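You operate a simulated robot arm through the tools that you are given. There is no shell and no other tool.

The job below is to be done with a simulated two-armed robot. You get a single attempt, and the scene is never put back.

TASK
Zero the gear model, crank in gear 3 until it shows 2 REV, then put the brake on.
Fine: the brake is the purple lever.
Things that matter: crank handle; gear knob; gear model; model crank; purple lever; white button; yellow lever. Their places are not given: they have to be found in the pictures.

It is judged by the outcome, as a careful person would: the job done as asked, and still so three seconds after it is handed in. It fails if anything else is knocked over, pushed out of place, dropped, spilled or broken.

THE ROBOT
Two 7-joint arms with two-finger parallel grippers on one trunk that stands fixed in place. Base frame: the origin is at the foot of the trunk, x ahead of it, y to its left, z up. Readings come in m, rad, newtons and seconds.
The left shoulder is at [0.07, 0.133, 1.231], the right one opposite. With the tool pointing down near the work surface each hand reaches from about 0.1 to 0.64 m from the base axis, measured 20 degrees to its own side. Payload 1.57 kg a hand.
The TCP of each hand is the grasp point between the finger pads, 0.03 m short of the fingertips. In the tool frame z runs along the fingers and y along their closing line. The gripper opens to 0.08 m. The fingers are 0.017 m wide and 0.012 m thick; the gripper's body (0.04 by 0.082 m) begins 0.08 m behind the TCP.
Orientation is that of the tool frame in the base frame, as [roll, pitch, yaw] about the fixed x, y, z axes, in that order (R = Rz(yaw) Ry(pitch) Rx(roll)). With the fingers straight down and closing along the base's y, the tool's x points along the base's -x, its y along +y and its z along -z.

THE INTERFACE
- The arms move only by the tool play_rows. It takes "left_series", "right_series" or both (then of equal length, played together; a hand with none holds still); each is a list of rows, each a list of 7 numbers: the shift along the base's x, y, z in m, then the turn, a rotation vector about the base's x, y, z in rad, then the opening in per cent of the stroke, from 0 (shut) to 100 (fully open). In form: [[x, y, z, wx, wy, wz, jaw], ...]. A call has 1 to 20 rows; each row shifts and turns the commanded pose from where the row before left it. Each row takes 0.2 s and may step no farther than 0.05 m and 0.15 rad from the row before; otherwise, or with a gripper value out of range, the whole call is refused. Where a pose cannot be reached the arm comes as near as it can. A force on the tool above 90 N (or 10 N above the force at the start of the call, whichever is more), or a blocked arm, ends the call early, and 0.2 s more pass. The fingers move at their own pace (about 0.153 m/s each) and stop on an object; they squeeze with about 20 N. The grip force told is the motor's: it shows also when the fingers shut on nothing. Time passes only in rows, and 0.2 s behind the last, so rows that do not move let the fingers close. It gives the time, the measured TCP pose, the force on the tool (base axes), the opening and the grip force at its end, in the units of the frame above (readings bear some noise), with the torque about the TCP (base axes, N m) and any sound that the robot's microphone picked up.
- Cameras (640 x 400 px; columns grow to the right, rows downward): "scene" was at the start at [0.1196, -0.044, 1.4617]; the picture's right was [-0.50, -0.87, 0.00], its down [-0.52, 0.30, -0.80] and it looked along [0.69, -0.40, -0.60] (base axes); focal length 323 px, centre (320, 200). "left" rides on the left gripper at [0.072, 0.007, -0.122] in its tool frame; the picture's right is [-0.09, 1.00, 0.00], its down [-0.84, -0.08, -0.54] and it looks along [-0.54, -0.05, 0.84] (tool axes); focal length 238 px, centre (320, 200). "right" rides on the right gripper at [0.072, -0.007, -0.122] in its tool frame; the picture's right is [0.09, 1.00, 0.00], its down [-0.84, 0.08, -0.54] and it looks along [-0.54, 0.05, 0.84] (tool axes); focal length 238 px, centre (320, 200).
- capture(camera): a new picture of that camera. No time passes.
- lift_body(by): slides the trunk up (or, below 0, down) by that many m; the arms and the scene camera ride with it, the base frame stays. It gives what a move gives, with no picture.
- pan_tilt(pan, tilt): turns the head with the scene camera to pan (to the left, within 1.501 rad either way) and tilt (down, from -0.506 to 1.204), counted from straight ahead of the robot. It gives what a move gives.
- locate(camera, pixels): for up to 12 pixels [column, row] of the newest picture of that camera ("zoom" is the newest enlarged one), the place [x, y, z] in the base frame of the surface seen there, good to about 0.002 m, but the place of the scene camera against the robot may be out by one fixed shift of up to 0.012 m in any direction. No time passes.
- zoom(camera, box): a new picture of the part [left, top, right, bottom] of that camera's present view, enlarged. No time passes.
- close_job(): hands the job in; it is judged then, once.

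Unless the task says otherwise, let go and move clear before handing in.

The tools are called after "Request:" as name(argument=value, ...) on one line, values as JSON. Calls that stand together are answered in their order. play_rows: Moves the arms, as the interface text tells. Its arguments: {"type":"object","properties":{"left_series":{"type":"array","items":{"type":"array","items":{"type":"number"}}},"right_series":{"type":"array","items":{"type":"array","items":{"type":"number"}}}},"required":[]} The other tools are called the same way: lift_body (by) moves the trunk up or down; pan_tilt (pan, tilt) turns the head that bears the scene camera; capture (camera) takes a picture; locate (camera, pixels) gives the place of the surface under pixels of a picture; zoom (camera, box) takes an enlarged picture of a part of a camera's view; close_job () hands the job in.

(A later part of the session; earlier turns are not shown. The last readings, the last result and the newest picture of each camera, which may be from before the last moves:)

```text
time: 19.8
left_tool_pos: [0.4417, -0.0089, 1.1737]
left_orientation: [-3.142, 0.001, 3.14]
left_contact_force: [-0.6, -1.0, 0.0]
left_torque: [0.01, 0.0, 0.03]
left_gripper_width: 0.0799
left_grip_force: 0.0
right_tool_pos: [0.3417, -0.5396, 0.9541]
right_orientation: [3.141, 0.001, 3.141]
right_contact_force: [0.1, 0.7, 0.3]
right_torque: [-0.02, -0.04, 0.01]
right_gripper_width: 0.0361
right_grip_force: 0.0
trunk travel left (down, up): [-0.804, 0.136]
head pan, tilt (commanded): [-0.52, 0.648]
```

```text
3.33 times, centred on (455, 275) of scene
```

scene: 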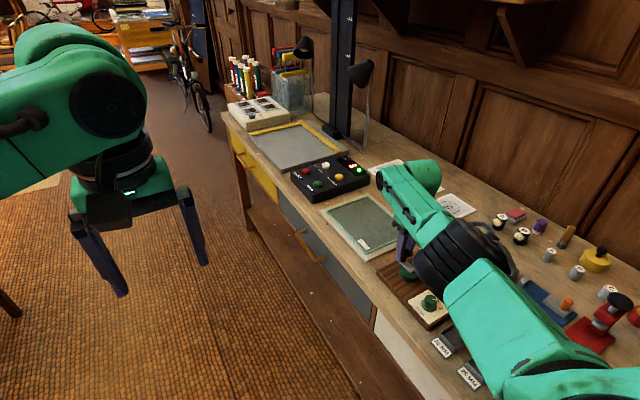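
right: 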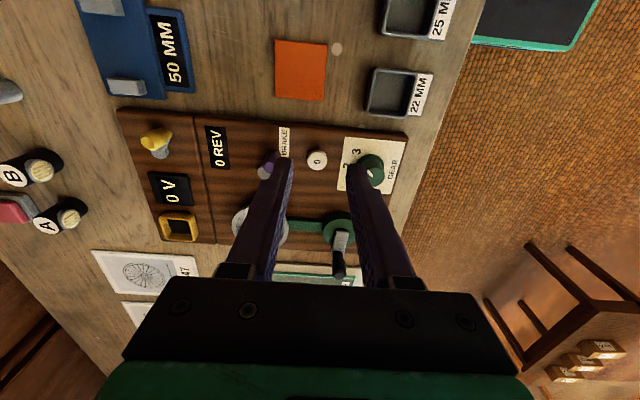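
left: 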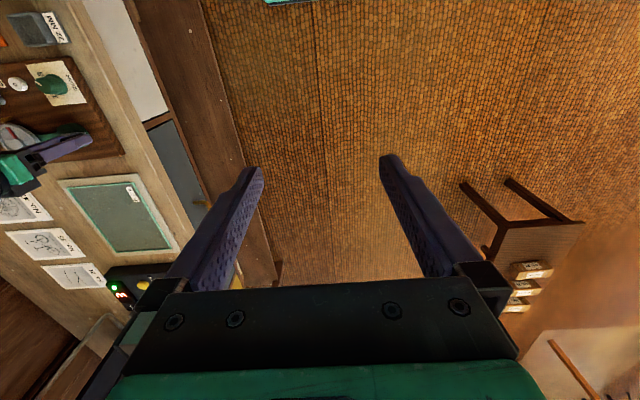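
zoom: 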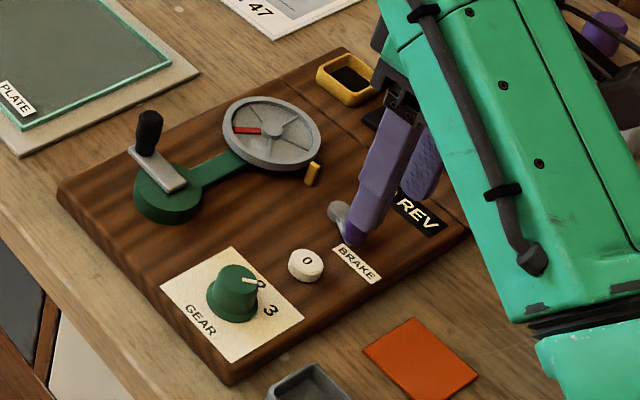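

The scene now shows the crank and wheel; the display at (217,147) in the right picture appears to read 0 REV. Zooming to make sure of the digits and the wheel mark.

Request:
zoom(camera="right", box=[190, 115, 246, 180])

Request:
zoom(camera="scene", box=[400, 230, 470, 280])

Request:
locate(camera="zoom", pixels=[[250, 115], [340, 130], [350, 120], [420, 130], [345, 220], [460, 245], [140, 150], [190, 210]])

```text
6.15 times, centred on (218, 148) of right
```

zoom: 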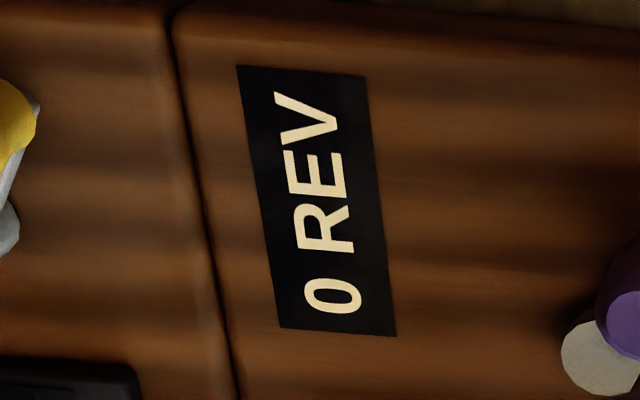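

```text
8.00 times, centred on (435, 255) of scene
```

zoom: 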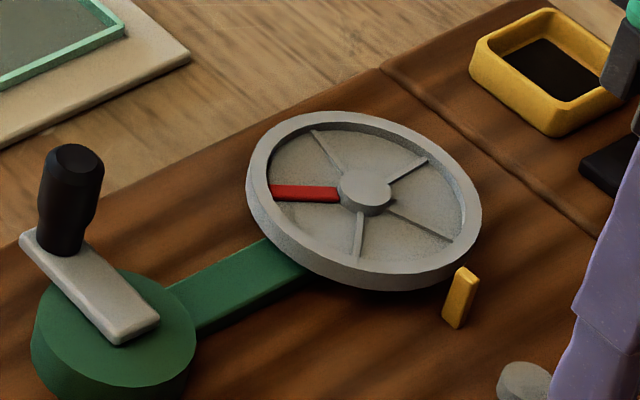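

```text
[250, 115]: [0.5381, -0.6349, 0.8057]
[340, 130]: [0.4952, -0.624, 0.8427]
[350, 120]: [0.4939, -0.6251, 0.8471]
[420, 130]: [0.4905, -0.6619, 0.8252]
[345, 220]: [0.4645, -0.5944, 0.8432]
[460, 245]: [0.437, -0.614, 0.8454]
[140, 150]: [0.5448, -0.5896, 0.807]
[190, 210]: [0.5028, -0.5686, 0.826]
```

Display reads 0 REV (counter shows whole turns or the direction gives nothing yet). I'll measure the wheel's red-mark angle with locate.

Request:
locate(camera="zoom", pixels=[[280, 193], [330, 194], [366, 185], [462, 285], [256, 170], [475, 210], [365, 118], [350, 275], [430, 160], [315, 133], [360, 235], [435, 232]])

```text
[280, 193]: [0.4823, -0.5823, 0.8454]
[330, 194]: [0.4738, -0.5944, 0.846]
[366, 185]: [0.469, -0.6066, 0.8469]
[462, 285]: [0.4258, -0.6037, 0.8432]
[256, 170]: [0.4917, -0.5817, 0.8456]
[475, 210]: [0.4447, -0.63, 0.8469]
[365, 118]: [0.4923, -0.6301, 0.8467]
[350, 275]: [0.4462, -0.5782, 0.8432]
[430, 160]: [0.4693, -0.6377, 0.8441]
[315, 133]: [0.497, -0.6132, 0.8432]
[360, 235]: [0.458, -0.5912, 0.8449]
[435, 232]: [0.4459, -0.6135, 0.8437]
```

Wheel centre (0.469,-0.606); the mark now is at ≈61°, starting from ≈178°, so the ratio is about 4/3 (clockwise) unless it ran the other way. To watch the display while cranking, I'll return to the handle with the hand turned −80°, so the wrist camera looks toward −y over the wheel and display.

Request:
play_rows(right_series=[[0.016, 0.004, 0, 0, 0, -0.14, 45], [0.016, 0.004, 0, 0, 0, -0.14, 45], [0.016, 0.004, 0, 0, 0, -0.14, 45], [0.016, 0.004, 0, 0, 0, -0.14, 45], [0.016, 0.004, 0, 0, 0, -0.14, 45], [0.016, 0.004, 0, 0, 0, -0.14, 45], [0.016, 0.004, 0, 0, 0, -0.14, 45], [0.016, 0.004, 0, 0, 0, -0.14, 45], [0.016, 0.004, 0, 0, 0, -0.14, 45], [0.016, 0.004, 0, 0, 0, -0.14, 45], [0, 0, 0, 0, 0, 0, 45]])

Request:
capture(camera="right")

Request:
capture(camera="scene")

```text
time: 22.2
left_tool_pos: [0.4423, -0.0089, 1.1717]
left_orientation: [-3.141, -0.001, 3.139]
left_contact_force: [-0.5, 0.6, 0.1]
left_torque: [0.01, 0.01, 0.02]
left_gripper_width: 0.0797
left_grip_force: 0.1
right_tool_pos: [0.5049, -0.4994, 0.9544]
right_orientation: [-3.141, 0.002, 1.74]
right_contact_force: [-0.2, 1.4, -0.1]
right_torque: [0.02, -0.01, 0.0]
right_gripper_width: 0.0362
right_grip_force: 0.1
trunk travel left (down, up): [-0.804, 0.136]
head pan, tilt (commanded): [-0.52, 0.648]
```

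```text
taken
```

right: 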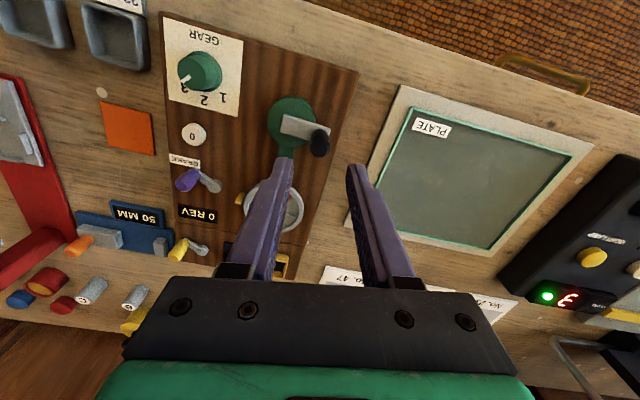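

```text
taken
```

scene: 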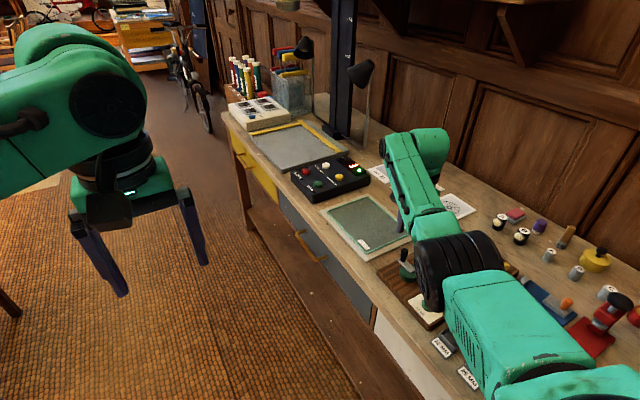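

The display (200,213) and handle (320,140) are both visible in this pose. I'll descend and regrip the handle.

Request:
play_rows(right_series=[[0, 0, -0.025, 0, 0, 0, 45], [0, 0, -0.025, 0, 0, 0, 45], [0, 0, -0.02, 0, 0, 0, 45], [0, 0, 0, 0, 0, 0, 45]])

Request:
capture(camera="right")

```text
time: 23.2
left_tool_pos: [0.4437, -0.0083, 1.1718]
left_orientation: [3.141, -0.001, -3.14]
left_contact_force: [-0.7, 0.1, 0.2]
left_torque: [-0.03, 0.02, 0.0]
left_gripper_width: 0.0799
left_grip_force: 0.1
right_tool_pos: [0.504, -0.5005, 0.8856]
right_orientation: [3.141, -0.001, 1.738]
right_contact_force: [0.0, 0.4, 0.2]
right_torque: [0.04, 0.0, -0.01]
right_gripper_width: 0.0359
right_grip_force: 0.2
trunk travel left (down, up): [-0.804, 0.136]
head pan, tilt (commanded): [-0.52, 0.648]
```

```text
taken
```

right: 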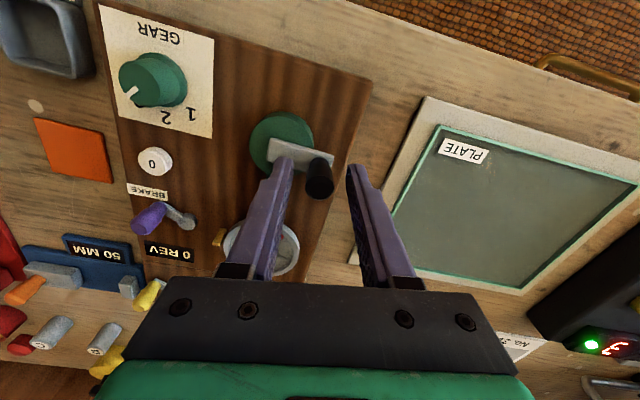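

The handle (319,178) is centred between the fingers. Closing, then cranking another quarter turn clockwise (θ 0° → −90°) while watching the display.

Request:
play_rows(right_series=[[0, 0, 0, 0, 0, 0, 0], [0, 0, 0, 0, 0, 0, 0], [-0.00146, -0.00921, 0, 0, 0, 0, 0], [-0.00423, -0.00831, 0, 0, 0, 0, 0], [-0.00659, -0.00659, 0, 0, 0, 0, 0], [0, 0, 0, 0, 0, 0, 0]])

Request:
capture(camera="right")

```text
time: 24.6
left_tool_pos: [0.4423, -0.0084, 1.1731]
left_orientation: [-3.141, 0.001, 3.141]
left_contact_force: [0.4, 0.2, 1.1]
left_torque: [-0.01, 0.0, -0.02]
left_gripper_width: 0.0799
left_grip_force: 0.0
right_tool_pos: [0.4915, -0.5244, 0.8858]
right_orientation: [3.138, 0.001, 1.741]
right_contact_force: [-3.5, 3.4, -8.0]
right_torque: [-0.53, 0.02, -0.01]
right_gripper_width: 0.0176
right_grip_force: 32.2
right hand out of reach, approached as far as the arm can: row 3
trunk travel left (down, up): [-0.804, 0.136]
head pan, tilt (commanded): [-0.52, 0.648]
```

```text
taken
```

right: 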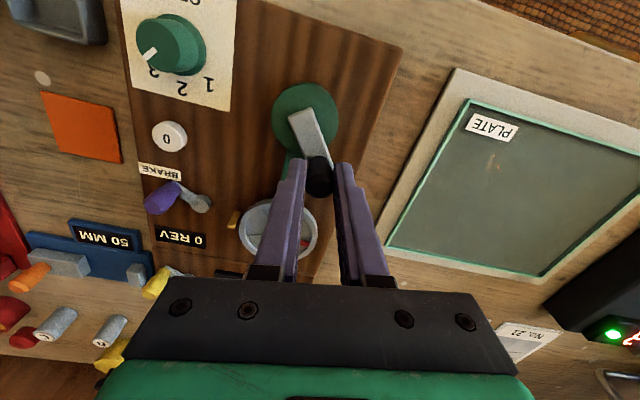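

Row 3 was marginally out of reach but the handle followed; the red mark is now seen at (305,243) on the wheel. I'll measure its angle.

Request:
zoom(camera="right", box=[215, 185, 345, 270])

```text
4.71 times, centred on (280, 228) of right
```

zoom: 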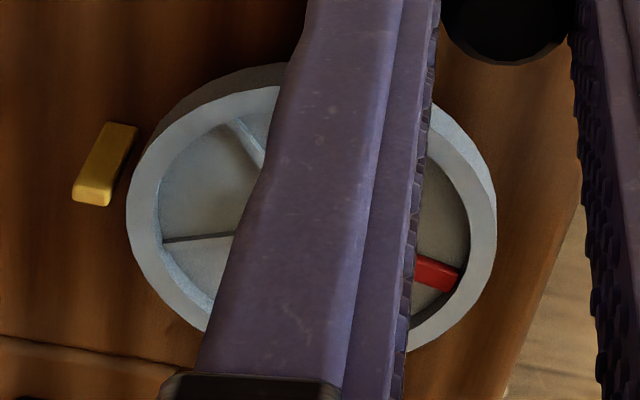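

Request:
locate(camera="zoom", pixels=[[452, 280], [425, 270], [175, 240], [225, 236], [145, 200], [485, 210], [210, 100], [240, 130], [255, 155], [430, 130]])

```text
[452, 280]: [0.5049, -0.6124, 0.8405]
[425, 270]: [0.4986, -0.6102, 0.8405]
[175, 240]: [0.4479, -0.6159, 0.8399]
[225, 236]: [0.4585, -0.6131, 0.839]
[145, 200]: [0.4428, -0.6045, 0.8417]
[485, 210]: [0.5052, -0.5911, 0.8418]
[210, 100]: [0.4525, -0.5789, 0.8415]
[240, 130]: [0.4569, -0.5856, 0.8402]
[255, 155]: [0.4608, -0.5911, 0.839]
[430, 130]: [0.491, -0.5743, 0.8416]
```

The mark is at ≈−11°, so 144° of crank gave ≈190° of wheel: ratio 4/3 clockwise. Display still 0. I'll continue clockwise from θ=−54° to −162° and check.

Request:
play_rows(right_series=[[-0.00831, -0.00423, 0, 0, 0, 0, 0], [-0.00921, -0.00146, 0, 0, 0, 0, 0], [-0.00921, 0.00146, 0, 0, 0, 0, 0], [-0.00831, 0.00423, 0, 0, 0, 0, 0], [-0.00659, 0.00659, 0, 0, 0, 0, 0], [-0.00423, 0.00831, 0, 0, 0, 0, 0], [0, 0, 0, 0, 0, 0, 0]])

Request:
capture(camera="right")

```text
time: 26.2
left_tool_pos: [0.4433, -0.0077, 1.1723]
left_orientation: [-3.141, 0.001, 3.141]
left_contact_force: [0.2, -0.1, 0.7]
left_torque: [0.03, 0.0, -0.01]
left_gripper_width: 0.0801
left_grip_force: 0.0
right_tool_pos: [0.4751, -0.5292, 0.8861]
right_orientation: [-3.141, 0.0, 1.74]
right_contact_force: [0.9, 2.7, 1.8]
right_torque: [0.12, -0.02, 0.02]
right_gripper_width: 0.0175
right_grip_force: 32.0
right hand out of reach, approached as far as the arm can: row 3, 4, 5, 6
trunk travel left (down, up): [-0.804, 0.136]
head pan, tilt (commanded): [-0.52, 0.648]
```

```text
taken
```

right: 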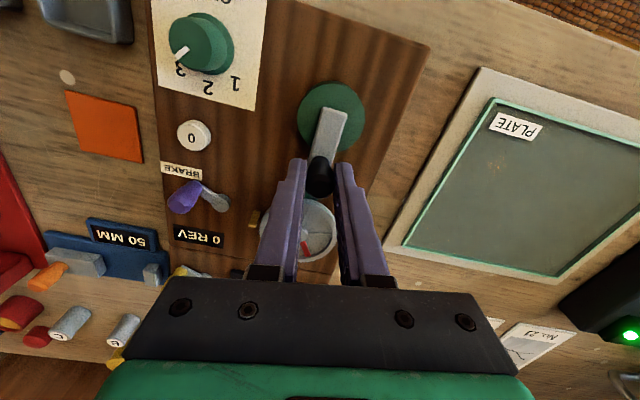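

The arm stopped at θ=−90° (0.475,−0.529): with this yaw the wrist runs out of range further on. I'll open the fingers and test a small lift to see where the commanded pose stands before re-orienting.

Request:
play_rows(right_series=[[0, 0, 0, 0, 0, 0, 45], [0, 0, 0, 0, 0, 0, 45], [0, 0, 0.01, 0, 0, 0, 45]])

Request:
capture(camera="right")

```text
time: 27.0
left_tool_pos: [0.4432, -0.0077, 1.1727]
left_orientation: [-3.141, 0.0, 3.141]
left_contact_force: [0.1, 0.0, -0.6]
left_torque: [-0.01, -0.02, 0.0]
left_gripper_width: 0.08
left_grip_force: 0.0
right_tool_pos: [0.4755, -0.531, 0.8869]
right_orientation: [3.137, 0.001, 1.746]
right_contact_force: [0.7, 0.4, -0.2]
right_torque: [-0.01, -0.01, -0.02]
right_gripper_width: 0.036
right_grip_force: 0.0
right hand out of reach, approached as far as the arm can: row 3
trunk travel left (down, up): [-0.804, 0.136]
head pan, tilt (commanded): [-0.52, 0.648]
```

```text
taken
```

right: 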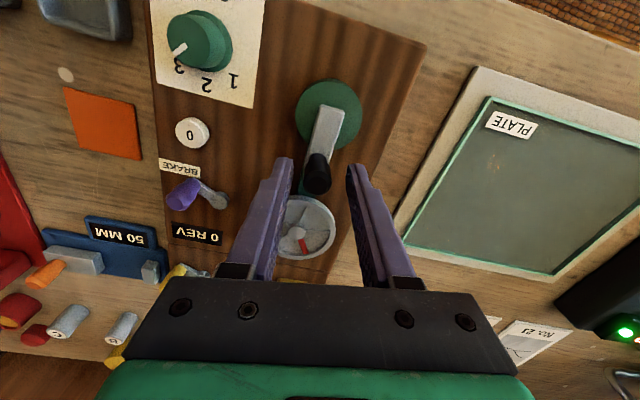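

Zero-motion rows are accepted while any lift isn't, so the hand is at a wrist limit of this yaw at the present pose. I'll rotate the open hand +0.62 rad about the handle (fingers straddle it freely), which should restore range and still show the display.

Request:
play_rows(right_series=[[0, 0, 0, 0, 0, 0.124, 45], [0, 0, 0, 0, 0, 0.124, 45], [0, 0, 0, 0, 0, 0.124, 45], [0, 0, 0, 0, 0, 0.124, 45], [0, 0, 0, 0, 0, 0.124, 45], [0, 0, 0, 0, 0, 0, 45]])

Request:
capture(camera="right")

```text
time: 28.4
left_tool_pos: [0.4425, -0.0083, 1.1724]
left_orientation: [-3.14, 0.0, 3.142]
left_contact_force: [-1.2, 0.3, -0.8]
left_torque: [-0.03, 0.0, 0.02]
left_gripper_width: 0.0803
left_grip_force: 0.1
right_tool_pos: [0.4773, -0.5292, 0.8868]
right_orientation: [-3.141, 0.001, 2.363]
right_contact_force: [0.5, -0.4, 0.5]
right_torque: [-0.01, -0.01, 0.02]
right_gripper_width: 0.0359
right_grip_force: 0.0
trunk travel left (down, up): [-0.804, 0.136]
head pan, tilt (commanded): [-0.52, 0.648]
```

```text
taken
```

right: 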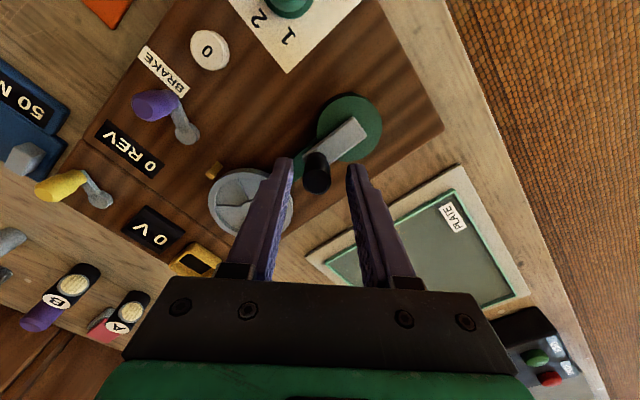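

Display (130,148) and part of the wheel are in view, handle (317,172) between the fingers, and yaw 2.36 is reachable. Regripping and cranking on from θ=−90° to −162°.

Request:
play_rows(right_series=[[-0.001, 0, -0.002, 0, 0, 0, 0], [0, 0, 0, 0, 0, 0, 0], [-0.00921, 0.00146, 0, 0, 0, 0, 0], [-0.00831, 0.00423, 0, 0, 0, 0, 0], [-0.00659, 0.00659, 0, 0, 0, 0, 0], [-0.00423, 0.00831, 0, 0, 0, 0, 0], [0, 0, 0, 0, 0, 0, 0]])

Request:
capture(camera="right")

```text
time: 30.0
left_tool_pos: [0.4399, -0.0091, 1.1736]
left_orientation: [3.141, 0.001, -3.141]
left_contact_force: [-0.2, 0.4, 0.4]
left_torque: [0.0, -0.02, 0.01]
left_gripper_width: 0.0801
left_grip_force: 0.0
right_tool_pos: [0.4732, -0.5306, 0.8872]
right_orientation: [3.141, 0.004, 2.362]
right_contact_force: [0.3, -12.5, 18.7]
right_torque: [-0.31, 0.02, 0.01]
right_gripper_width: 0.0173
right_grip_force: 32.1
right hand out of reach, approached as far as the arm can: row 3, 4, 5, 6
trunk travel left (down, up): [-0.804, 0.136]
head pan, tilt (commanded): [-0.52, 0.648]
```

```text
taken
```

right: 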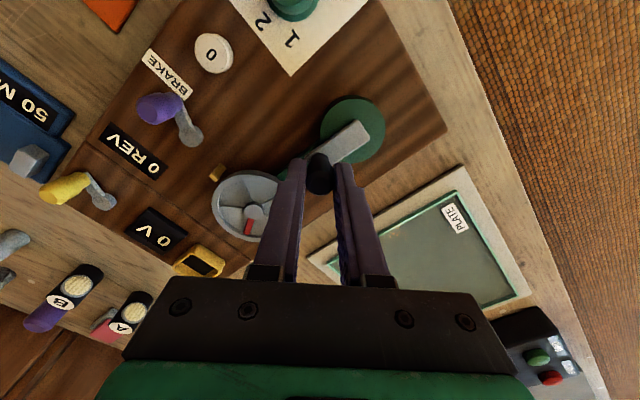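

Rows past θ=−90° are still refused even with the new yaw, and a 12–19 N load built up. Looking at the arm's configuration in the scene view to understand the limit.

Request:
capture(camera="scene")

Request:
capture(camera="left")

```text
taken
```

scene: 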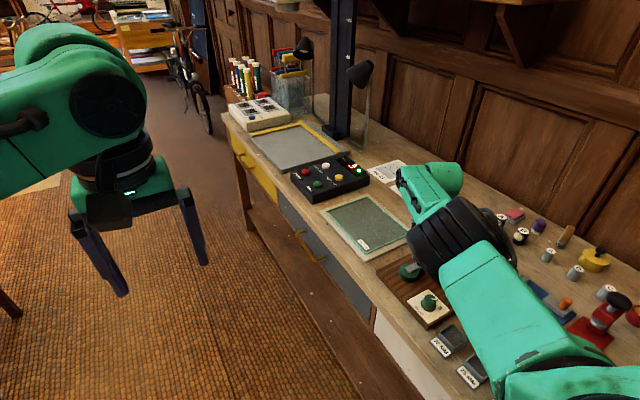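

```text
taken
```

left: 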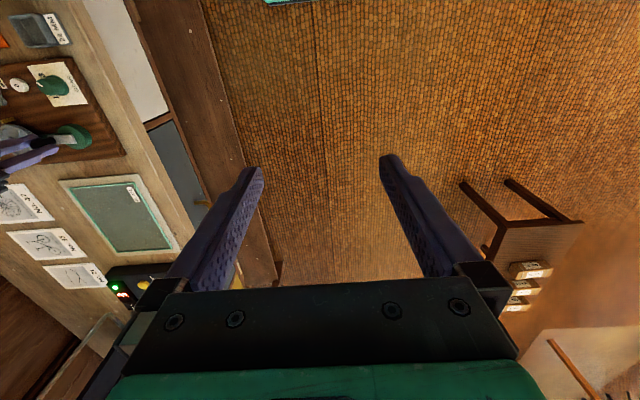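

The arm is nearly straight (singular), so inward moves fail. I'll measure the wrist height to pick a better trunk height.

Request:
locate(camera="scene", pixels=[[440, 172], [420, 190], [425, 210], [460, 220], [450, 250], [490, 270], [560, 360], [410, 215], [600, 385]])

Request:
zoom(camera="scene", box=[380, 150, 540, 300])

```text
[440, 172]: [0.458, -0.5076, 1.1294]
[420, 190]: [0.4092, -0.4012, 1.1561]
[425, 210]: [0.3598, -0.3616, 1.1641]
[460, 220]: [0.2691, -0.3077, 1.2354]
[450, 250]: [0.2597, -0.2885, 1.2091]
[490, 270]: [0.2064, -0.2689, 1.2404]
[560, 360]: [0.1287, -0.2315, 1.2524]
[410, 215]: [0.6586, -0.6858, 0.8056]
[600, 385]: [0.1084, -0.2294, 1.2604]
```

```text
2.67 times, centred on (460, 225) of scene
```

zoom: 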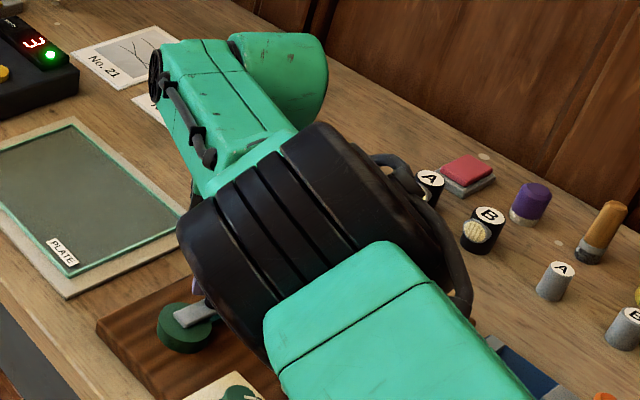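

Wrist centre is ≈1.08 m while the shoulder is at 1.23 m, so the arm is slanting and stretched. I'll open the fingers, raise the trunk to lift the hand straight off the handle, then re-pose with the trunk lower for more reach.

Request:
play_rows(right_series=[[0, 0, 0, 0, 0, 0, 45], [0, 0, 0, 0, 0, 0, 45]])

Request:
lift_body(by=0.08)

Request:
capture(camera="right")

```text
time: 30.6
left_tool_pos: [0.4424, -0.0084, 1.1711]
left_orientation: [-3.14, 0.0, -3.142]
left_contact_force: [0.0, 0.0, -0.9]
left_torque: [0.02, -0.02, -0.02]
left_gripper_width: 0.08
left_grip_force: 0.1
right_tool_pos: [0.4758, -0.5291, 0.885]
right_orientation: [3.141, 0.0, 2.362]
right_contact_force: [0.1, 0.3, -0.4]
right_torque: [0.0, 0.02, 0.02]
right_gripper_width: 0.0358
right_grip_force: 0.1
trunk travel left (down, up): [-0.804, 0.136]
head pan, tilt (commanded): [-0.52, 0.648]
```

```text
time: 31.8
left_tool_pos: [0.4437, -0.0071, 1.2522]
left_orientation: [3.141, 0.0, 3.141]
left_contact_force: [0.4, 0.4, -0.7]
left_torque: [0.03, 0.01, -0.01]
left_gripper_width: 0.08
left_grip_force: 0.1
right_tool_pos: [0.4758, -0.5298, 0.9662]
right_orientation: [3.141, 0.0, 2.361]
right_contact_force: [0.2, 0.1, -0.7]
right_torque: [-0.01, -0.04, 0.01]
right_gripper_width: 0.0361
right_grip_force: 0.2
trunk travel left (down, up): [-0.884, 0.056]
head pan, tilt (commanded): [-0.52, 0.648]
```

```text
taken
```

right: 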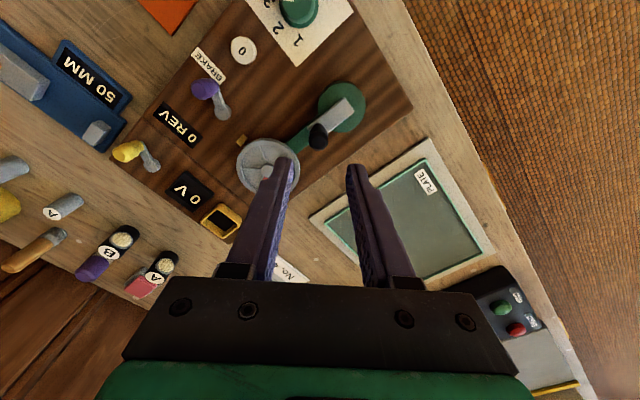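

The hand is clear of the handle (318,135). Now trying to draw it inward and up to get out of the stretched pose.

Request:
play_rows(right_series=[[-0.03, 0.02, 0, 0, 0, 0, 45], [-0.03, 0.02, 0, 0, 0, 0, 45], [-0.02, 0.02, 0.02, 0, 0, 0, 45], [0, 0.02, 0.04, 0, 0, 0, 45], [0, 0, 0.04, 0, 0, 0, 45], [0, 0, 0.04, 0, 0, 0, 45]])

Request:
capture(camera="scene")

```text
time: 33.2
left_tool_pos: [0.4422, -0.0071, 1.2526]
left_orientation: [-3.141, -0.001, 3.141]
left_contact_force: [0.2, -0.7, -0.1]
left_torque: [0.01, 0.0, -0.02]
left_gripper_width: 0.08
left_grip_force: 0.1
right_tool_pos: [0.4734, -0.528, 1.0447]
right_orientation: [-3.14, -0.002, 2.361]
right_contact_force: [-0.7, 0.0, -0.7]
right_torque: [-0.01, 0.01, -0.02]
right_gripper_width: 0.0359
right_grip_force: 0.0
right hand out of reach, approached as far as the arm can: row 1, 2, 3, 4, 5
trunk travel left (down, up): [-0.884, 0.056]
head pan, tilt (commanded): [-0.52, 0.648]
```

```text
taken
```

scene: 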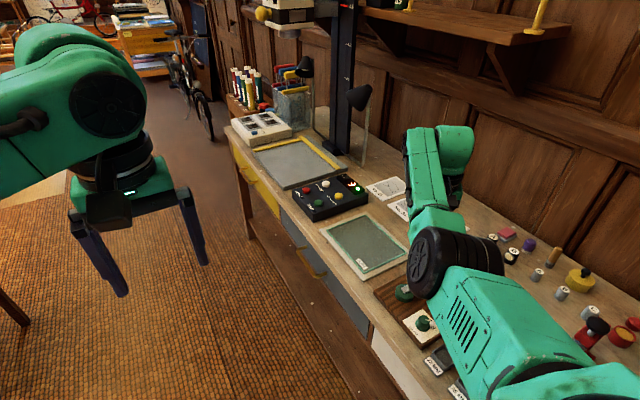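

Only the last upward rows took effect (z now 1.045), and the elbow is free again. Trying inward motion from here.

Request:
play_rows(right_series=[[-0.02, 0.015, 0, 0, 0, 0, 45], [-0.02, 0.015, 0, 0, 0, 0, 45], [-0.02, 0.015, 0.02, 0, 0, 0, 45], [0, 0, 0.02, 0, 0, 0, 45]])

Request:
capture(camera="scene")

```text
time: 34.2
left_tool_pos: [0.443, -0.0079, 1.2521]
left_orientation: [3.141, -0.001, 3.141]
left_contact_force: [-0.7, 0.1, 0.3]
left_torque: [-0.03, 0.0, 0.01]
left_gripper_width: 0.0798
left_grip_force: 0.1
right_tool_pos: [0.4148, -0.4817, 1.0842]
right_orientation: [-3.138, -0.002, 2.361]
right_contact_force: [0.3, -0.2, -0.1]
right_torque: [0.01, 0.0, 0.0]
right_gripper_width: 0.0359
right_grip_force: 0.0
trunk travel left (down, up): [-0.884, 0.056]
head pan, tilt (commanded): [-0.52, 0.648]
```

```text
taken
```

scene: 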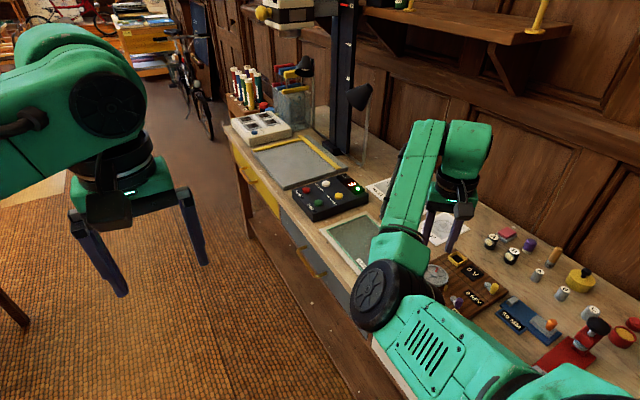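

Moving freely again; the elbow has swung to the +y side (385,290). Checking where elbow and forearm are before lowering the trunk.

Request:
locate(camera="scene", pixels=[[378, 295], [400, 250], [410, 160], [470, 150], [430, 340], [480, 350], [455, 215], [385, 325]])

```text
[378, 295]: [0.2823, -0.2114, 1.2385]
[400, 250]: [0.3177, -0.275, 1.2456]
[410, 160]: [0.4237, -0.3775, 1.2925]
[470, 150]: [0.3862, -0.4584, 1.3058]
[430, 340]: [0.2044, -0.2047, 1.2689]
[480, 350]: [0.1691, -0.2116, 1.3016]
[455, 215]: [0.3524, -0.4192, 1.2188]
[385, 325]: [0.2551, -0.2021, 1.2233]
```

Elbow is at z≈1.22, clear of everything. I'll raise the hand 5 cm then lower the trunk by 0.20 m (hand ends at z≈0.93).

Request:
play_rows(right_series=[[0, 0, 0.025, 0, 0, 0, 45], [0, 0, 0.025, 0, 0, 0, 45]])

Request:
lift_body(by=-0.2)

Request:
capture(camera="right")

Request:
capture(camera="scene")

```text
time: 34.8
left_tool_pos: [0.4438, -0.0074, 1.2523]
left_orientation: [3.141, 0.001, 3.141]
left_contact_force: [0.0, -0.3, -0.6]
left_torque: [-0.01, -0.02, 0.03]
left_gripper_width: 0.0799
left_grip_force: 0.0
right_tool_pos: [0.4138, -0.4821, 1.1353]
right_orientation: [-3.141, 0.0, 2.361]
right_contact_force: [-0.3, -1.0, 0.5]
right_torque: [0.0, -0.01, -0.03]
right_gripper_width: 0.0359
right_grip_force: 0.1
trunk travel left (down, up): [-0.884, 0.056]
head pan, tilt (commanded): [-0.52, 0.648]
```

```text
time: 36.9
left_tool_pos: [0.4431, -0.008, 1.0512]
left_orientation: [-3.14, 0.001, -3.141]
left_contact_force: [-0.5, -0.3, 0.2]
left_torque: [-0.01, -0.03, -0.03]
left_gripper_width: 0.0804
left_grip_force: 0.0
right_tool_pos: [0.4158, -0.4836, 0.9351]
right_orientation: [3.14, -0.002, 2.36]
right_contact_force: [1.1, 0.5, 0.3]
right_torque: [0.01, -0.02, -0.04]
right_gripper_width: 0.036
right_grip_force: 0.0
trunk travel left (down, up): [-0.684, 0.256]
head pan, tilt (commanded): [-0.52, 0.648]
```

```text
taken
```

right: 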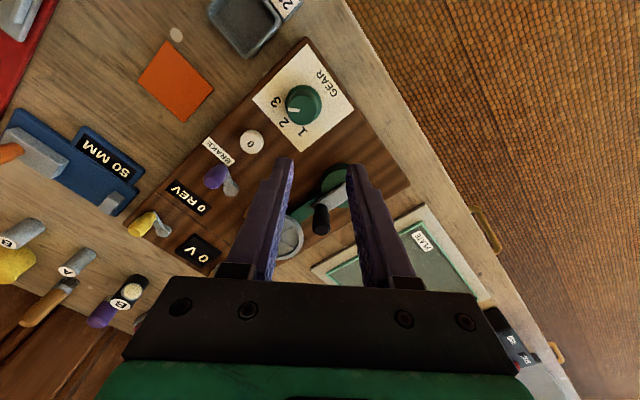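

```text
taken
```

scene: 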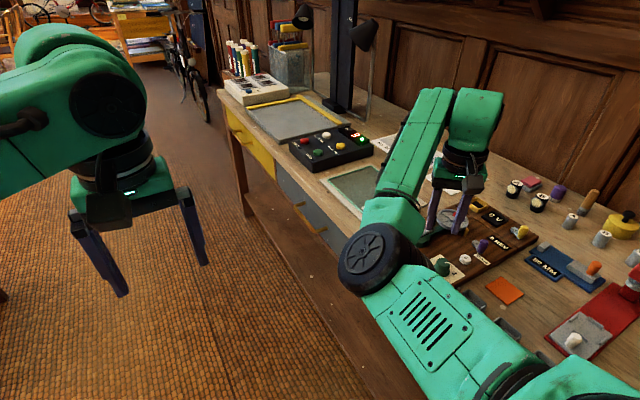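

Both cameras now see the display (scene (500,243)). Locating the handle's present position (right picture around (320,220)).

Request:
zoom(camera="right", box=[270, 150, 370, 250])

Request:
locate(camera="zoom", pixels=[[320, 290], [300, 270], [340, 290], [320, 320], [310, 240], [335, 215], [390, 170]])

Request:
zoom(camera="scene", box=[420, 180, 540, 290])

```text
4.00 times, centred on (320, 200) of right
```

zoom: 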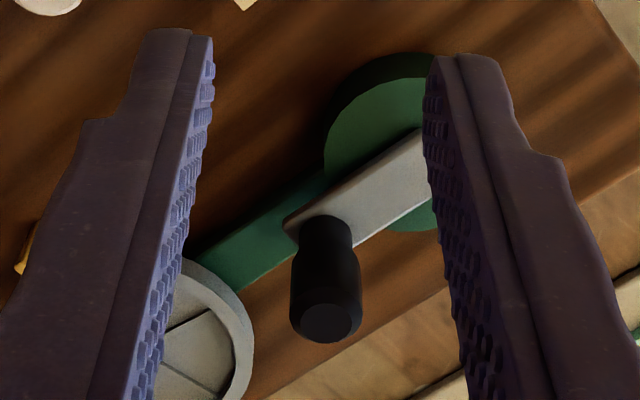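

```text
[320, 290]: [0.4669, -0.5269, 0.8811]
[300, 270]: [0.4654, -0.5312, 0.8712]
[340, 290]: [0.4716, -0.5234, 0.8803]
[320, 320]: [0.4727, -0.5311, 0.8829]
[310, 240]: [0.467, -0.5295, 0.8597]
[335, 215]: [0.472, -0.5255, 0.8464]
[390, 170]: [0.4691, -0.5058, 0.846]
```

```text
3.64 times, centred on (480, 235) of scene
```

zoom: 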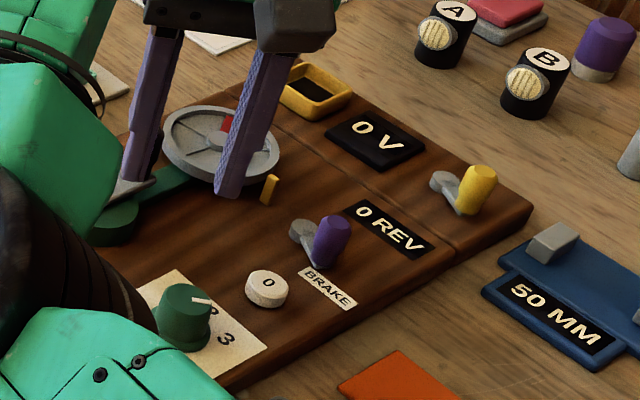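

The handle top is at about (0.4735,-0.530), θ≈−93°. Moving over it at z≈0.935, then down.

Request:
play_rows(right_series=[[0.02, -0.0155, 0.003, 0, 0, 0, 45], [0.02, -0.0155, 0, 0, 0, 0, 45], [0.018, -0.0154, 0, 0, 0, 0, 45], [0, 0, 0, 0, 0, 0, 45]])

Request:
capture(camera="right")

```text
time: 37.9
left_tool_pos: [0.4436, -0.0072, 1.0521]
left_orientation: [3.14, 0.0, 3.141]
left_contact_force: [0.5, -0.6, 0.0]
left_torque: [0.0, 0.0, 0.0]
left_gripper_width: 0.08
left_grip_force: 0.1
right_tool_pos: [0.473, -0.53, 0.9389]
right_orientation: [-3.14, -0.001, 2.36]
right_contact_force: [-0.2, -0.4, 0.3]
right_torque: [0.01, 0.01, 0.01]
right_gripper_width: 0.036
right_grip_force: 0.0
trunk travel left (down, up): [-0.684, 0.256]
head pan, tilt (commanded): [-0.52, 0.648]
```

```text
taken
```

right: 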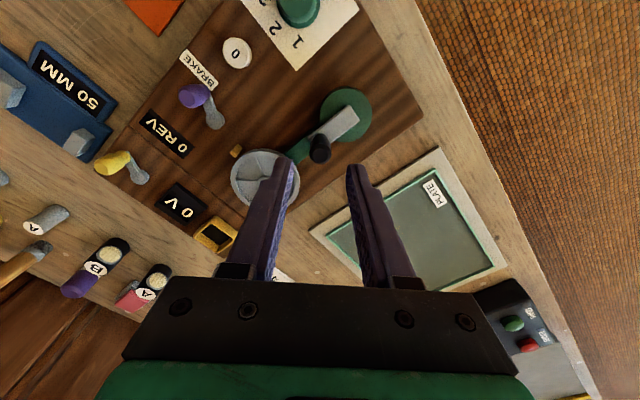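

The handle top (319,148) is centred between the fingertips. Descending to grip height and closing.

Request:
play_rows(right_series=[[0, 0, -0.025, 0, 0, 0, 45], [0, 0, -0.02, 0, 0, 0, 45], [0, 0, -0.01, 0, 0, 0, 45], [0, 0, 0, 0, 0, 0, 45], [0, 0, 0, 0, 0, 0, 0], [0, 0, 0, 0, 0, 0, 0], [0, 0, 0, 0, 0, 0, 0]])

Request:
capture(camera="right")

```text
time: 39.5
left_tool_pos: [0.4431, -0.0066, 1.0515]
left_orientation: [3.141, -0.001, 3.141]
left_contact_force: [0.1, 0.2, -0.3]
left_torque: [0.02, 0.0, 0.0]
left_gripper_width: 0.0798
left_grip_force: 0.0
right_tool_pos: [0.4738, -0.5296, 0.8829]
right_orientation: [3.141, 0.0, 2.36]
right_contact_force: [-0.3, 1.3, -2.3]
right_torque: [-0.2, -0.19, 0.01]
right_gripper_width: 0.0171
right_grip_force: 32.6
trunk travel left (down, up): [-0.684, 0.256]
head pan, tilt (commanded): [-0.52, 0.648]
```

```text
taken
```

right: 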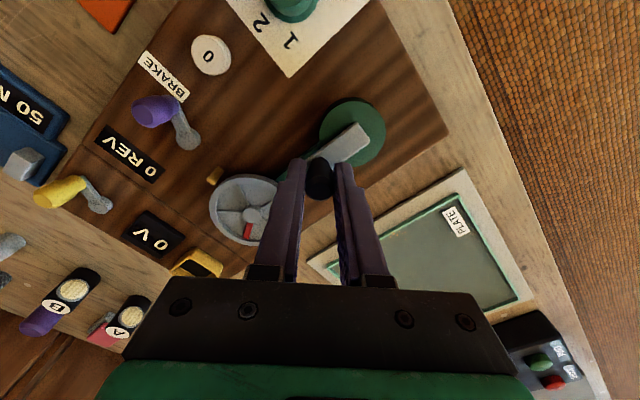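

Gripped with low forces at θ≈−92°. Continuing clockwise to θ=−162°.

Request:
play_rows(right_series=[[-0.008, 0.0013, 0, 0, 0, 0, 0], [-0.00831, 0.00423, 0, 0, 0, 0, 0], [-0.00659, 0.00659, 0, 0, 0, 0, 0], [-0.00423, 0.00831, 0, 0, 0, 0, 0], [0, 0, 0, 0, 0, 0, 0]])

Request:
capture(camera="right")

```text
time: 40.7
left_tool_pos: [0.4431, -0.0094, 1.0522]
left_orientation: [3.14, 0.001, 3.141]
left_contact_force: [-0.1, 0.0, 0.8]
left_torque: [0.0, 0.01, 0.01]
left_gripper_width: 0.0802
left_grip_force: 0.1
right_tool_pos: [0.4463, -0.5097, 0.883]
right_orientation: [-3.139, 0.001, 2.361]
right_contact_force: [-1.8, -1.1, -1.8]
right_torque: [-0.19, -0.08, -0.02]
right_gripper_width: 0.0172
right_grip_force: 32.3
trunk travel left (down, up): [-0.684, 0.256]
head pan, tilt (commanded): [-0.52, 0.648]
```

```text
taken
```

right: 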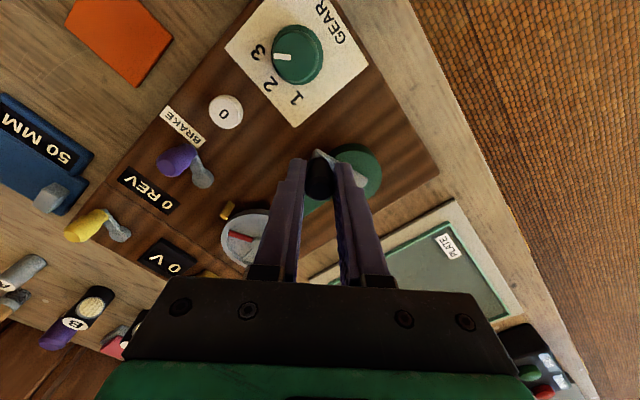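

Crank total is now 252°, red mark (243,236) nearing the index (227,210), display 0 REV. One more step to θ=−180° to check the 1-rev alignment.

Request:
play_rows(right_series=[[-0.00146, 0.00921, 0, 0, 0, 0, 0], [0, 0, 0, 0, 0, 0, 0]])

Request:
zoom(camera="right", box=[100, 150, 300, 280])

Request:
zoom(camera="scene", box=[420, 180, 540, 290])

```text
time: 41.3
left_tool_pos: [0.4426, -0.0092, 1.0516]
left_orientation: [3.141, 0.001, 3.141]
left_contact_force: [0.3, -0.5, 0.4]
left_torque: [0.0, 0.0, 0.03]
left_gripper_width: 0.0798
left_grip_force: 0.0
right_tool_pos: [0.4443, -0.5005, 0.8826]
right_orientation: [-3.141, -0.001, 2.36]
right_contact_force: [-3.5, -0.1, -4.0]
right_torque: [-0.19, -0.11, -0.01]
right_gripper_width: 0.0174
right_grip_force: 32.2
trunk travel left (down, up): [-0.684, 0.256]
head pan, tilt (commanded): [-0.52, 0.648]
```

```text
3.08 times, centred on (200, 215) of right
```

zoom: 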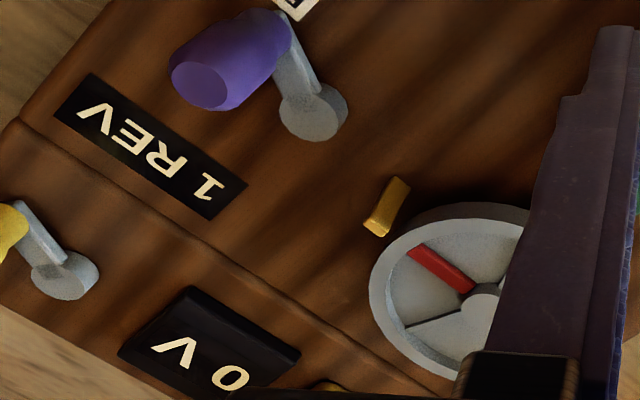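

```text
3.64 times, centred on (480, 235) of scene
```

zoom: 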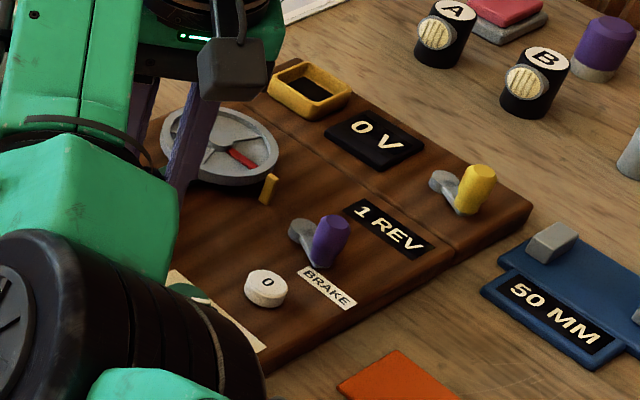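

The display now shows 1 REV with the red mark at the index after 270° of crank, so 2 REV comes at 540° total. Continuing with a half turn (θ −180° → −360°).

Request:
play_rows(right_series=[[0.00146, 0.00921, 0, 0, 0, 0, 0], [0.00423, 0.00831, 0, 0, 0, 0, 0], [0.00659, 0.00659, 0, 0, 0, 0, 0], [0.00831, 0.00423, 0, 0, 0, 0, 0], [0.00921, 0.00146, 0, 0, 0, 0, 0], [0.00921, -0.00146, 0, 0, 0, 0, 0], [0.00831, -0.00423, 0, 0, 0, 0, 0], [0.00659, -0.00659, 0, 0, 0, 0, 0], [0.00423, -0.00831, 0, 0, 0, 0, 0], [0.00146, -0.00921, 0, 0, 0, 0, 0], [0, 0, 0, 0, 0, 0, 0]])

Request:
capture(camera="right")

Request:
zoom(camera="scene", box=[400, 180, 540, 290])

```text
time: 43.7
left_tool_pos: [0.4439, -0.0097, 1.0523]
left_orientation: [3.141, 0.001, -3.14]
left_contact_force: [-0.1, -0.8, -1.1]
left_torque: [0.01, 0.0, -0.03]
left_gripper_width: 0.0798
left_grip_force: 0.0
right_tool_pos: [0.5036, -0.4999, 0.883]
right_orientation: [-3.141, -0.004, 2.359]
right_contact_force: [-3.1, 0.2, -4.9]
right_torque: [-0.54, -0.55, -0.01]
right_gripper_width: 0.0174
right_grip_force: 31.9
trunk travel left (down, up): [-0.684, 0.256]
head pan, tilt (commanded): [-0.52, 0.648]
```

```text
taken
```

right: 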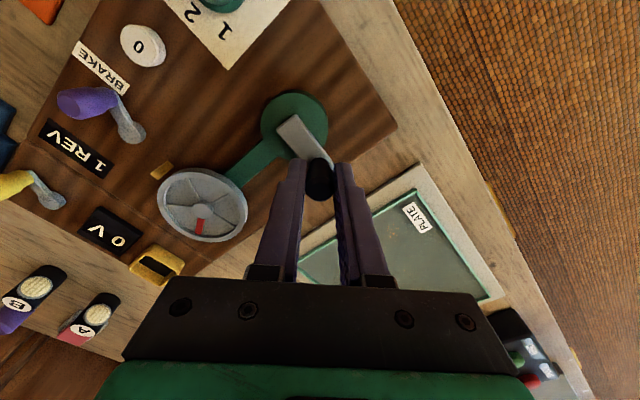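

```text
3.64 times, centred on (470, 235) of scene
```

zoom: 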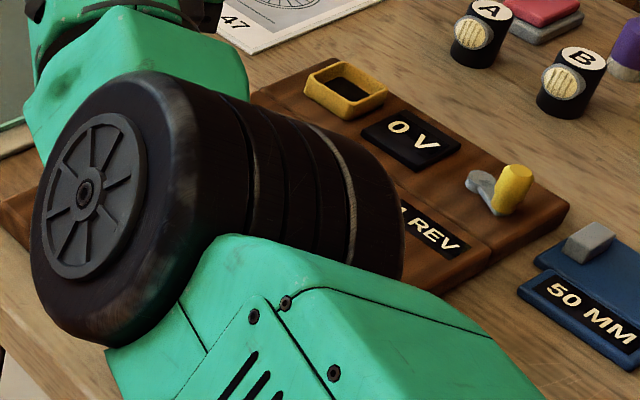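

450° of crank done, display 1 REV, mark at (199,227). Continuing 72° more to θ=−432°, short of the target.

Request:
play_rows(right_series=[[-0.00146, -0.00921, 0, 0, 0, 0, 0], [-0.00423, -0.00831, 0, 0, 0, 0, 0], [-0.00659, -0.00659, 0, 0, 0, 0, 0], [-0.00831, -0.00423, 0, 0, 0, 0, 0], [0, 0, 0, 0, 0, 0, 0]])

Request:
capture(camera="right")

```text
time: 44.9
left_tool_pos: [0.4435, -0.0083, 1.0518]
left_orientation: [3.142, 0.0, 3.141]
left_contact_force: [0.5, 0.0, 0.3]
left_torque: [0.0, -0.02, 0.0]
left_gripper_width: 0.08
left_grip_force: 0.1
right_tool_pos: [0.4836, -0.5278, 0.8832]
right_orientation: [3.14, -0.003, 2.36]
right_contact_force: [-1.1, 4.2, -3.6]
right_torque: [0.08, 0.0, -0.01]
right_gripper_width: 0.0173
right_grip_force: 32.9
trunk travel left (down, up): [-0.684, 0.256]
head pan, tilt (commanded): [-0.52, 0.648]
```

```text
taken
```

right: 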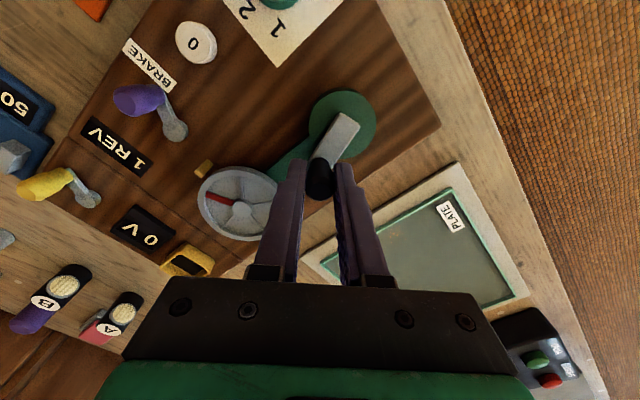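

Now at 522° crank, mark (218,198) just before the index (204,168), display 1 REV. Small steps of 6°: first two.

Request:
play_rows(right_series=[[-0.00301, -0.00081, 0, 0, 0, 0, 0], [-0.00309, -0.00049, 0, 0, 0, 0, 0], [0, 0, 0, 0, 0, 0, 0]])

Request:
zoom(camera="right", box=[60, 100, 300, 255])

```text
time: 45.7
left_tool_pos: [0.4432, -0.0081, 1.0516]
left_orientation: [3.141, 0.001, -3.14]
left_contact_force: [0.6, -1.0, -0.1]
left_torque: [0.01, -0.01, -0.02]
left_gripper_width: 0.0802
left_grip_force: 0.0
right_tool_pos: [0.4778, -0.529, 0.8819]
right_orientation: [3.141, 0.001, 2.362]
right_contact_force: [-0.8, 5.0, -4.7]
right_torque: [0.29, 0.2, 0.0]
right_gripper_width: 0.0173
right_grip_force: 32.6
trunk travel left (down, up): [-0.684, 0.256]
head pan, tilt (commanded): [-0.52, 0.648]
```

```text
2.58 times, centred on (180, 178) of right
```

zoom: 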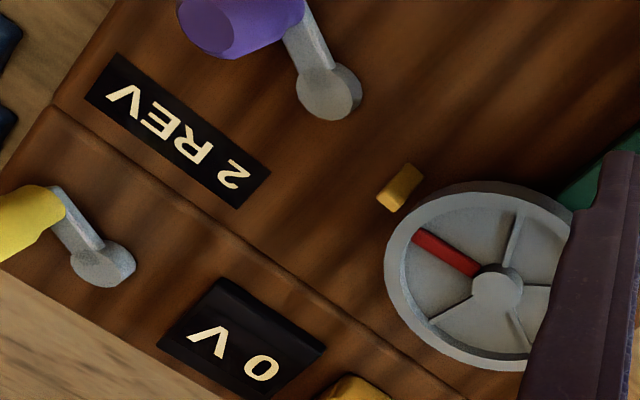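

Display now shows 2 REV, with the red mark a few degrees before the index. I'll turn the last ~7° so the wheel is at a true 2.0 revolutions (mark on the index).

Request:
play_rows(right_series=[[-0.0018, -0.0001, 0, 0, 0, 0, 0], [-0.0018, -0.0001, 0, 0, 0, 0, 0], [0, 0, 0, 0, 0, 0, 0]])

Request:
zoom(camera="right", box=[60, 100, 300, 255])

Request:
locate(camera="zoom", pixels=[[425, 240], [470, 270], [497, 285], [400, 185], [385, 205], [420, 180]])

```text
time: 46.5
left_tool_pos: [0.4442, -0.0091, 1.0511]
left_orientation: [3.141, -0.002, 3.141]
left_contact_force: [0.1, 0.4, 0.6]
left_torque: [0.01, -0.02, 0.01]
left_gripper_width: 0.08
left_grip_force: 0.2
right_tool_pos: [0.4746, -0.5288, 0.883]
right_orientation: [-3.14, 0.0, 2.362]
right_contact_force: [-0.2, 6.2, -5.2]
right_torque: [0.07, -0.08, 0.01]
right_gripper_width: 0.0175
right_grip_force: 32.5
trunk travel left (down, up): [-0.684, 0.256]
head pan, tilt (commanded): [-0.52, 0.648]
```

```text
2.58 times, centred on (180, 178) of right
```

zoom: 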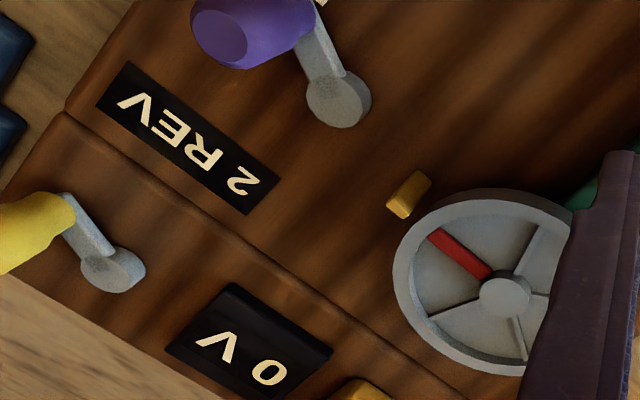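

```text
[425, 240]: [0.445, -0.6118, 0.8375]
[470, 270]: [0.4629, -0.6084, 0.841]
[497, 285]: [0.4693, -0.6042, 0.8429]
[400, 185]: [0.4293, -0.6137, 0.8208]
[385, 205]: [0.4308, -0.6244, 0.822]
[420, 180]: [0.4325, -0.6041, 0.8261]
```

Display stays at 2 REV and the red mark is close to the index. Measuring the mark against the index.

Request:
locate(camera="zoom", pixels=[[436, 238], [460, 257], [485, 275], [505, 290], [424, 176], [396, 212], [412, 182], [402, 290], [470, 203], [520, 365]])

```text
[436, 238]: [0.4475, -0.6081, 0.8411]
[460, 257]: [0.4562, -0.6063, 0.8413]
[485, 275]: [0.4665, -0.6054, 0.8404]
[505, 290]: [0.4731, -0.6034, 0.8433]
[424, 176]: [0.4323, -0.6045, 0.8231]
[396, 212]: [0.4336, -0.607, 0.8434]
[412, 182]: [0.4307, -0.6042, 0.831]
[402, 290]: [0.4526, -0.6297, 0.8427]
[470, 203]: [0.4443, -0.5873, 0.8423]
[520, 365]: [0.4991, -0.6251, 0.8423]
```

The display reads 2 REV; the mark is at ≈189°, about 8–9° short of the index at 181°. I'll nudge the crank ~6° more to bring the mark onto the index.

Request:
play_rows(right_series=[[-0.0017, 0.0001, 0, 0, 0, 0, 0], [-0.0017, 0.0001, 0, 0, 0, 0, 0], [0, 0, 0, 0, 0, 0, 0]])

Request:
zoom(camera="right", box=[60, 100, 300, 255])

Request:
locate(camera="zoom", pixels=[[446, 234], [468, 254], [490, 272], [512, 293], [420, 185]])

```text
time: 47.3
left_tool_pos: [0.4438, -0.008, 1.0516]
left_orientation: [3.139, -0.001, 3.14]
left_contact_force: [-0.2, -0.7, 0.7]
left_torque: [0.03, -0.03, -0.01]
left_gripper_width: 0.0799
left_grip_force: 0.1
right_tool_pos: [0.4704, -0.5291, 0.8834]
right_orientation: [-3.14, -0.001, 2.361]
right_contact_force: [1.0, 4.2, -4.4]
right_torque: [0.15, 0.05, 0.01]
right_gripper_width: 0.0171
right_grip_force: 32.1
trunk travel left (down, up): [-0.684, 0.256]
head pan, tilt (commanded): [-0.52, 0.648]
```

```text
2.58 times, centred on (180, 178) of right
```

zoom: 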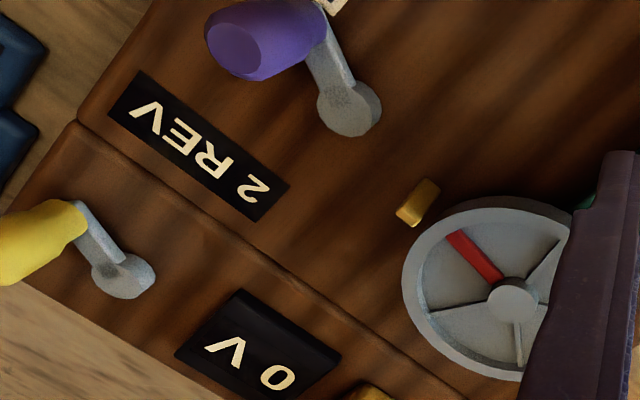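

```text
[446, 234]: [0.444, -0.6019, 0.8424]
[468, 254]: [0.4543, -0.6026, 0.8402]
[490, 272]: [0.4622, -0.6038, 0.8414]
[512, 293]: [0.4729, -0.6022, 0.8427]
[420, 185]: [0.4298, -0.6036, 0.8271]
```

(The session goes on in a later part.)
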